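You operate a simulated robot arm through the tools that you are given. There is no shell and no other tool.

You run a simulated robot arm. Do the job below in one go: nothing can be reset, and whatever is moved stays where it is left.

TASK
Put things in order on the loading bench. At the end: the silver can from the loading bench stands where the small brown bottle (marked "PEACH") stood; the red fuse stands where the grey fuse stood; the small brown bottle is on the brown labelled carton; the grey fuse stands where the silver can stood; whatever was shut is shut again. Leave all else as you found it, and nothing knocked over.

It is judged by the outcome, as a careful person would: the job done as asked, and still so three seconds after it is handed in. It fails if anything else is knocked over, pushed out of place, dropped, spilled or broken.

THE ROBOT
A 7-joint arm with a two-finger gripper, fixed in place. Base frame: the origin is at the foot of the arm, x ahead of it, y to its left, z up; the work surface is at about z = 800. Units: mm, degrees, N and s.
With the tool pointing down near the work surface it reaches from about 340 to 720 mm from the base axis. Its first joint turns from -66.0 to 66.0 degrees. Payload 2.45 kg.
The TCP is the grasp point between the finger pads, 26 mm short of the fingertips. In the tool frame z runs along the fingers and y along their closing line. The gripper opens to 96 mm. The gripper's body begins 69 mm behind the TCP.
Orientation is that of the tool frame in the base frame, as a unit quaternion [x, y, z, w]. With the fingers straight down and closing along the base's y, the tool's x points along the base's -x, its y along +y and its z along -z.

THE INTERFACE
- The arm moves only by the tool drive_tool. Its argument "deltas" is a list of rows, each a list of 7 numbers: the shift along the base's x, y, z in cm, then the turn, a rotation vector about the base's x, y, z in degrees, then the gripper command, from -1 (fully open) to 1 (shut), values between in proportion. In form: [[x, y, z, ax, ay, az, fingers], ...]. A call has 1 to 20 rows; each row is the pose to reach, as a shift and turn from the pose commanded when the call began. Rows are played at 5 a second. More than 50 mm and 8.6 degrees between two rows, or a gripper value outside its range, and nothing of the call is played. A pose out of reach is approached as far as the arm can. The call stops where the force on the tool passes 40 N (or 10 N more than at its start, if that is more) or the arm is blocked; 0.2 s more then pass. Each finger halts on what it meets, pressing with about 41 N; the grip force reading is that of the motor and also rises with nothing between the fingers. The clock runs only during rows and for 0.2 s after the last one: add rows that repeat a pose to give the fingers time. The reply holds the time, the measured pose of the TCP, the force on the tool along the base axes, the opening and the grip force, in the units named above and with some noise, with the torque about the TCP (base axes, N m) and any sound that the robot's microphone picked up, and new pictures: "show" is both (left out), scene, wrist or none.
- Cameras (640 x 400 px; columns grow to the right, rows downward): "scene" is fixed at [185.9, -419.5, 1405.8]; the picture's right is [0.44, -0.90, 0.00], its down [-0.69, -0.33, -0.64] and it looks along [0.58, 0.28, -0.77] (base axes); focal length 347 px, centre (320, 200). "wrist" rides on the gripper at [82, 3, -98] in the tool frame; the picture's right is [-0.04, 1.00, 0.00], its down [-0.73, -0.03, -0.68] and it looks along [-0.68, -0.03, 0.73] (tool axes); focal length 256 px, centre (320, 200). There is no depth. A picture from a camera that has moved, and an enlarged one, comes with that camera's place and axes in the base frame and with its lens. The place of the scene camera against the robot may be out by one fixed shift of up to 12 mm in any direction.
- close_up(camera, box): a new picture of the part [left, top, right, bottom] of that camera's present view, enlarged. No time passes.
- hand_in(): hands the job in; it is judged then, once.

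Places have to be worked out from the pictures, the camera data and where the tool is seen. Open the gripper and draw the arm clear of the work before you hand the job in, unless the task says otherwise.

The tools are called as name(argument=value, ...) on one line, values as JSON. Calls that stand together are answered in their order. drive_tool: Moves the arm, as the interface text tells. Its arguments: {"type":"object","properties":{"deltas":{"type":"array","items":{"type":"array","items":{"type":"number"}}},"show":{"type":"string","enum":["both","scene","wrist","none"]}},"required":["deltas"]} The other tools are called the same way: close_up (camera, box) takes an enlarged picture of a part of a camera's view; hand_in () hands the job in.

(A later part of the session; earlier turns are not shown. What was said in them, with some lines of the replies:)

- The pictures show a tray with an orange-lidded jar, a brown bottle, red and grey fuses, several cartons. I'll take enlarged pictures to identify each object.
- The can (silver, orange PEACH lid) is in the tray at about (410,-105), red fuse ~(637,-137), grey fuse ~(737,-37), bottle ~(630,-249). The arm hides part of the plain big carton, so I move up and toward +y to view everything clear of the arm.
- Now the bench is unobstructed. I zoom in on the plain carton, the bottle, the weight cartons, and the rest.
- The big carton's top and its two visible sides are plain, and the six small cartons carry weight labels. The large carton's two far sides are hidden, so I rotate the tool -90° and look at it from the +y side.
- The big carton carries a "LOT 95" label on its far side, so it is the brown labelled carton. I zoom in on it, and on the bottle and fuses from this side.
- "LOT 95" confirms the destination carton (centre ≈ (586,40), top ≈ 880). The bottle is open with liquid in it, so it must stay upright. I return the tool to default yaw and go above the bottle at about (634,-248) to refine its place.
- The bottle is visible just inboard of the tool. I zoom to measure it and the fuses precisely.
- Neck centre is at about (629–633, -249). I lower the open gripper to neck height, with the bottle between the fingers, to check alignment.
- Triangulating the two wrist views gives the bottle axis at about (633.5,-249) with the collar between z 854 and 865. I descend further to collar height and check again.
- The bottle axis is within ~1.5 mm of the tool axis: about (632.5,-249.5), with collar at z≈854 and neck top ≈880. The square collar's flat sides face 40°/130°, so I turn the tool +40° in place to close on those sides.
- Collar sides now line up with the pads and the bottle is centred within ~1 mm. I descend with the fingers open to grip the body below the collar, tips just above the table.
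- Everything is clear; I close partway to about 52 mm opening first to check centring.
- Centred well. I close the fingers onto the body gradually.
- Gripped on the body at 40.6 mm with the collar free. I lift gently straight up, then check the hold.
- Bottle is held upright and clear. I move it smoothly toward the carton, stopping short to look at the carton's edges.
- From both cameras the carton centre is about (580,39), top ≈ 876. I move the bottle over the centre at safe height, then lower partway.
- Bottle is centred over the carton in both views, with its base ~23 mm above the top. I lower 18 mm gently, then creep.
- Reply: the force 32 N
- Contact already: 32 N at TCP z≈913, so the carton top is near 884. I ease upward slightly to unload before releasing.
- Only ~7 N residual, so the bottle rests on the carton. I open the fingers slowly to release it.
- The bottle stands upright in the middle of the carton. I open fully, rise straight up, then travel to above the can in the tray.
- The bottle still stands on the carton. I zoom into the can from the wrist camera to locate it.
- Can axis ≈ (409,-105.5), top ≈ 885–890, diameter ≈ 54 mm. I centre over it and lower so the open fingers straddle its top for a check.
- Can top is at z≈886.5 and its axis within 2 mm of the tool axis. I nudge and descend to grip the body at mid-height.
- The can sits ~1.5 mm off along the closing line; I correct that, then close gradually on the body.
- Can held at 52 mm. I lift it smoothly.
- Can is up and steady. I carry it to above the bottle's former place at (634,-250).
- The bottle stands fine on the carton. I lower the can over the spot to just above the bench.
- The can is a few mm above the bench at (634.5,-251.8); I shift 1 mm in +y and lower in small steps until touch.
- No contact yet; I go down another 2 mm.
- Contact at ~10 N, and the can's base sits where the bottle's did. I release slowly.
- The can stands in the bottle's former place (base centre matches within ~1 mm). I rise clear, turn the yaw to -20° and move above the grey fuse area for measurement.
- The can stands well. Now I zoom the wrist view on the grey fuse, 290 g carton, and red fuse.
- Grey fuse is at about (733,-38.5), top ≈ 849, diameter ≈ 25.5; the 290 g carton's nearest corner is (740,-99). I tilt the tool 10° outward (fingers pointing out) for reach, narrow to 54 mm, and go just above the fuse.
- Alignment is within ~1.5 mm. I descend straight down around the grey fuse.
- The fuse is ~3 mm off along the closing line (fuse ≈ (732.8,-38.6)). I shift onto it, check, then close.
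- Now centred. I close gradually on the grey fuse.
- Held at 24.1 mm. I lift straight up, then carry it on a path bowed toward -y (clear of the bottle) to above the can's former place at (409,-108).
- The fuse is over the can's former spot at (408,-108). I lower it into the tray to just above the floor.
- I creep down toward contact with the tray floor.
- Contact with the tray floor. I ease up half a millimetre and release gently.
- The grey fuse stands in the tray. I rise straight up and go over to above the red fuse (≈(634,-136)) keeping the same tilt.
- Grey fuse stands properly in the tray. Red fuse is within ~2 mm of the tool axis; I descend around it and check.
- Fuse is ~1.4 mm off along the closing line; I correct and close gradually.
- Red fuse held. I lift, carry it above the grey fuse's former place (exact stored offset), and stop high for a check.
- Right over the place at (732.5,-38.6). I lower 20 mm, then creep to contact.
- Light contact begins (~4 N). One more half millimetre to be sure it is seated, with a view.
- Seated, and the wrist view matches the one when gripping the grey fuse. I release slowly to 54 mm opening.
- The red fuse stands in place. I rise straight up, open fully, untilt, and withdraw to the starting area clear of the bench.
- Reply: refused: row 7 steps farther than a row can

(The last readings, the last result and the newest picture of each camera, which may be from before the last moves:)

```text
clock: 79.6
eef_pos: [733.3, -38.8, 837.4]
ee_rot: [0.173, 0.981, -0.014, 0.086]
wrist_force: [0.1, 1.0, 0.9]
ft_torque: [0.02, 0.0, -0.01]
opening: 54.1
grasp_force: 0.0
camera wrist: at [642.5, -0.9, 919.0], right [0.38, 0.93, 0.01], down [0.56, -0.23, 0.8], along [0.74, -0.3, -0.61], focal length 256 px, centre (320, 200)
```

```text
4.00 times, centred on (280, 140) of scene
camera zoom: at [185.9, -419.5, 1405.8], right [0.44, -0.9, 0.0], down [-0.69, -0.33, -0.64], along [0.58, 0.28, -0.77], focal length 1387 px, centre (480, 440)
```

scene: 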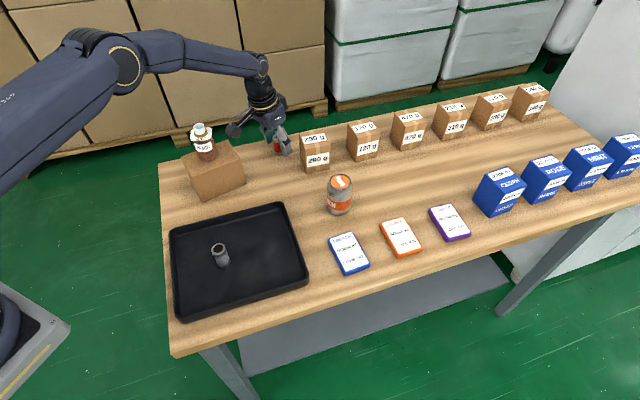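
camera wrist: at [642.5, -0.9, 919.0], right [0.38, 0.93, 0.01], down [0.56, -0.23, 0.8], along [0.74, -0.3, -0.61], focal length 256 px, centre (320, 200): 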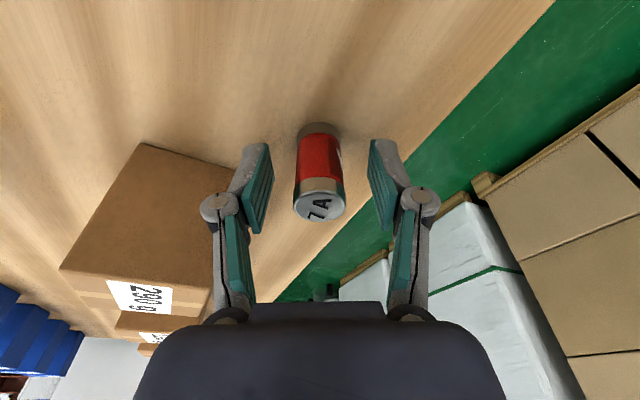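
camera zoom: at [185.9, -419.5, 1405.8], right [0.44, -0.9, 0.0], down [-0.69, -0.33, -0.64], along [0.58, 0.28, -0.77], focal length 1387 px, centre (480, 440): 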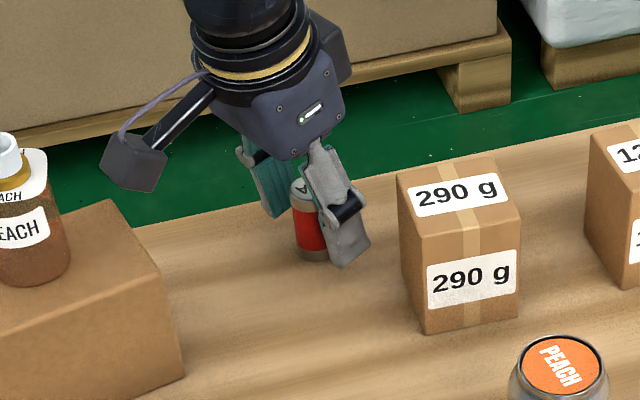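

The call was refused because one step was too long (nothing moved). I repeat the withdrawal with shorter steps: straight up first, then back.

drive_tool(deltas=[[0, 0, 1, 0, 0, 0, -0.125], [0, 0, 3, 0, 0, 0, -0.125], [0, 0, 6, 0, 0, 0, -0.125], [0, 0, 9.5, 0, 0, 0, -0.125], [0, 0, 13, 0, 0, 0, -0.125], [-1, -1, 16, 0, 0, 0, -0.5], [-3, -3, 18.5, 1.7, 4.7, 0, -1], [-5.5, -5.5, 20.5, 3.42, 9.4, 0, -1], [-8.5, -8.5, 21.5, 3.42, 9.4, 0, -1], [-11.5, -11, 22, 3.42, 9.4, 0, -1], [-15, -13, 22, 3.42, 9.4, 0, -1], [-18.5, -15, 22, 3.42, 9.4, 0, -1], [-22, -16, 22, 3.42, 9.4, 0, -1], [-25.5, -16, 22, 3.42, 9.4, 0, -1], [-29, -16, 22, 3.42, 9.4, 0, -1], [-32, -16, 22, 3.42, 9.4, 0, -1], [-32, -16, 22, 3.42, 9.4, 0, -1]], show="both")

```text
clock: 83.2
eef_pos: [411.8, -199.0, 1057.9]
ee_rot: [0.175, 0.985, 0.001, 0.0]
wrist_force: [-0.3, 0.7, 0.1]
ft_torque: [0.02, 0.04, 0.03]
opening: 95.9
grasp_force: 0.0
camera wrist: at [337.6, -166.5, 1155.2], right [0.38, 0.93, 0.0], down [0.68, -0.28, 0.68], along [0.63, -0.26, -0.73], focal length 256 px, centre (320, 200)
```

scene: 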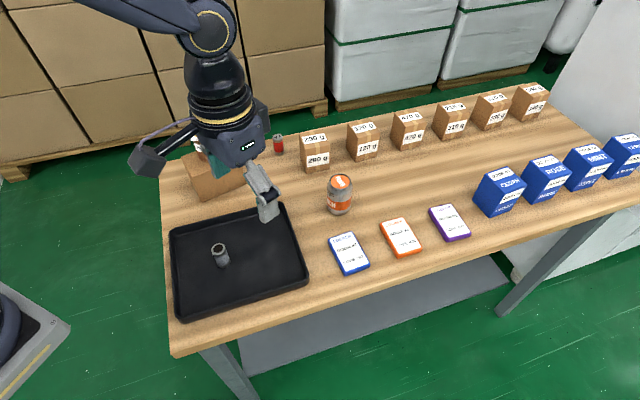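
wrist: 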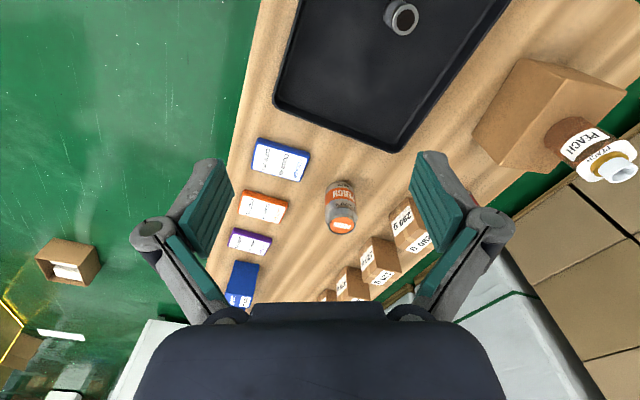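

All items look upright. I move the arm aside at height to get an unobstructed final view.

drive_tool(deltas=[[0, 0, 4, 0, 0, 0, -1], [0, 2, 8, 0, 0, 0, -1], [0, 6, 9, 0, 0, 0, -1], [0, 10.5, 9, 0, 0, 0, -1], [0, 15, 9, 0, 0, 0, -1], [0, 19.5, 9, 0, 0, 0, -1], [0, 24, 9, 0, 0, 0, -1], [0, 28, 9, 0, 0, 0, -1], [0, 31, 9, 0, 0, 0, -1], [0, 31, 9, 0, 0, 0, -1]], show="both")

close_up(camera="scene", box=[160, 110, 360, 235])

close_up(camera="scene", box=[160, 125, 320, 225])

close_up(camera="scene", box=[160, 200, 320, 300])

```text
clock: 85.4
eef_pos: [412.4, 110.9, 1149.6]
ee_rot: [0.173, 0.985, 0.001, 0.0]
wrist_force: [0.2, 0.1, 0.4]
ft_torque: [0.04, 0.0, 0.01]
opening: 95.9
grasp_force: 0.1
camera wrist: at [337.8, 144.4, 1247.1], right [0.38, 0.93, 0.0], down [0.68, -0.28, 0.68], along [0.63, -0.26, -0.73], focal length 256 px, centre (320, 200)
```

scene: 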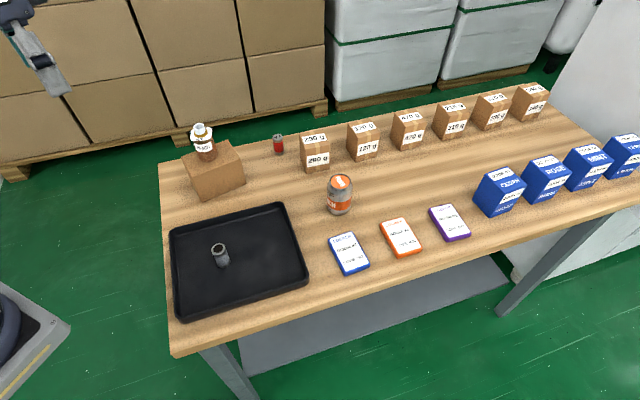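
wrist: 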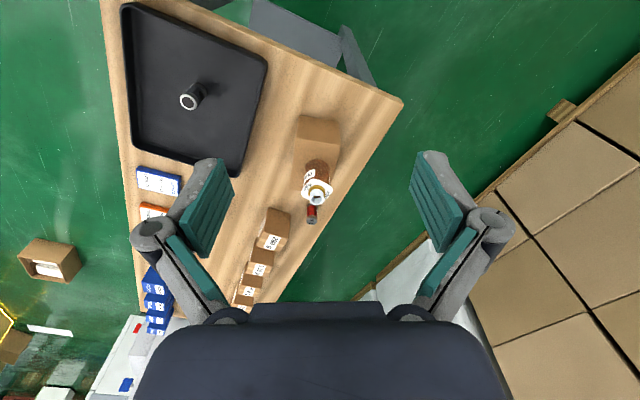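

```text
3.20 times, centred on (260, 172) of scene
camera zoom: at [185.9, -419.5, 1405.8], right [0.44, -0.9, 0.0], down [-0.69, -0.33, -0.64], along [0.58, 0.28, -0.77], focal length 1110 px, centre (512, 288)
```

zoom: 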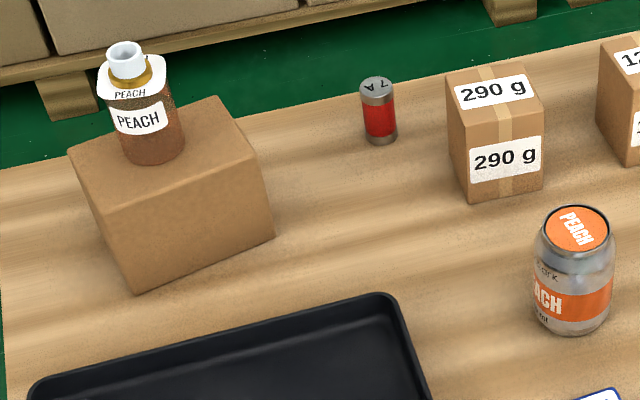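

```text
4.00 times, centred on (240, 175) of scene
camera zoom: at [185.9, -419.5, 1405.8], right [0.44, -0.9, 0.0], down [-0.69, -0.33, -0.64], along [0.58, 0.28, -0.77], focal length 1387 px, centre (640, 300)
```

zoom: 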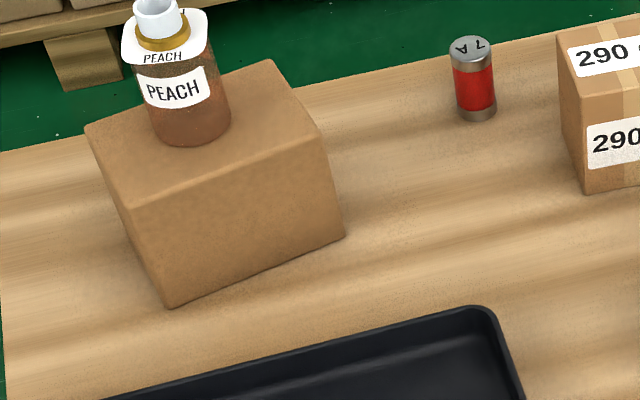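

```text
4.00 times, centred on (240, 250) of scene
camera zoom: at [185.9, -419.5, 1405.8], right [0.44, -0.9, 0.0], down [-0.69, -0.33, -0.64], along [0.58, 0.28, -0.77], focal length 1387 px, centre (640, 0)
```

zoom: 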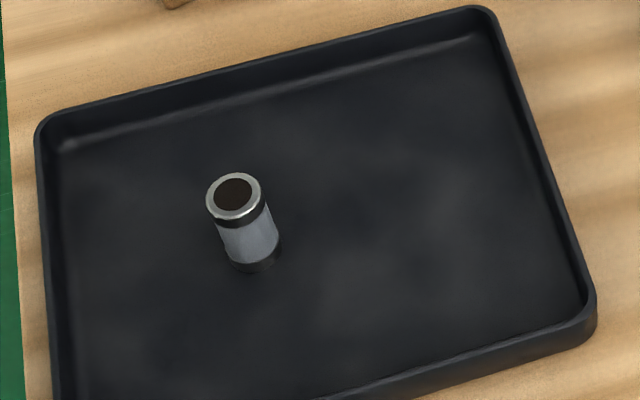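

The final view checks out:
- The bottle stands upright on the LOT 95 carton, and the carton has not moved.
- The can stands where the bottle was.
- The grey fuse is in the tray where the can was.
- The red fuse is within about 2 mm of where the grey fuse was.

Nothing that was shut was opened, everything else is unchanged, and the gripper is open and clear, so I hand in.

hand_in()

```text
The job is handed in.
```

The bench is set as you asked, and I've handed the job in. In the last pictures everything was upright and nothing else had moved.

- **Silver can:** it stands where the small brown PEACH bottle stood, within about 1 mm as far as the pictures show.
- **Red fuse:** it stands where the grey fuse stood, within about 2 mm.
- **Brown bottle:** it stands upright near the middle of the large brown carton. It was open with liquid inside, so I kept it level throughout, and I saw no spill.
- **Grey fuse:** it stands in the tray where the can stood, within a few millimetres.
- **Shut things:** I opened nothing, so there was nothing to shut again.

**Which carton:** I took "the brown labelled carton" to be the large one, which carries a "LOT 95" label on its far side. The six small brown cartons also have labels, but those are weights such as "290 g". If you meant one of those, the bottle is on the wrong carton.
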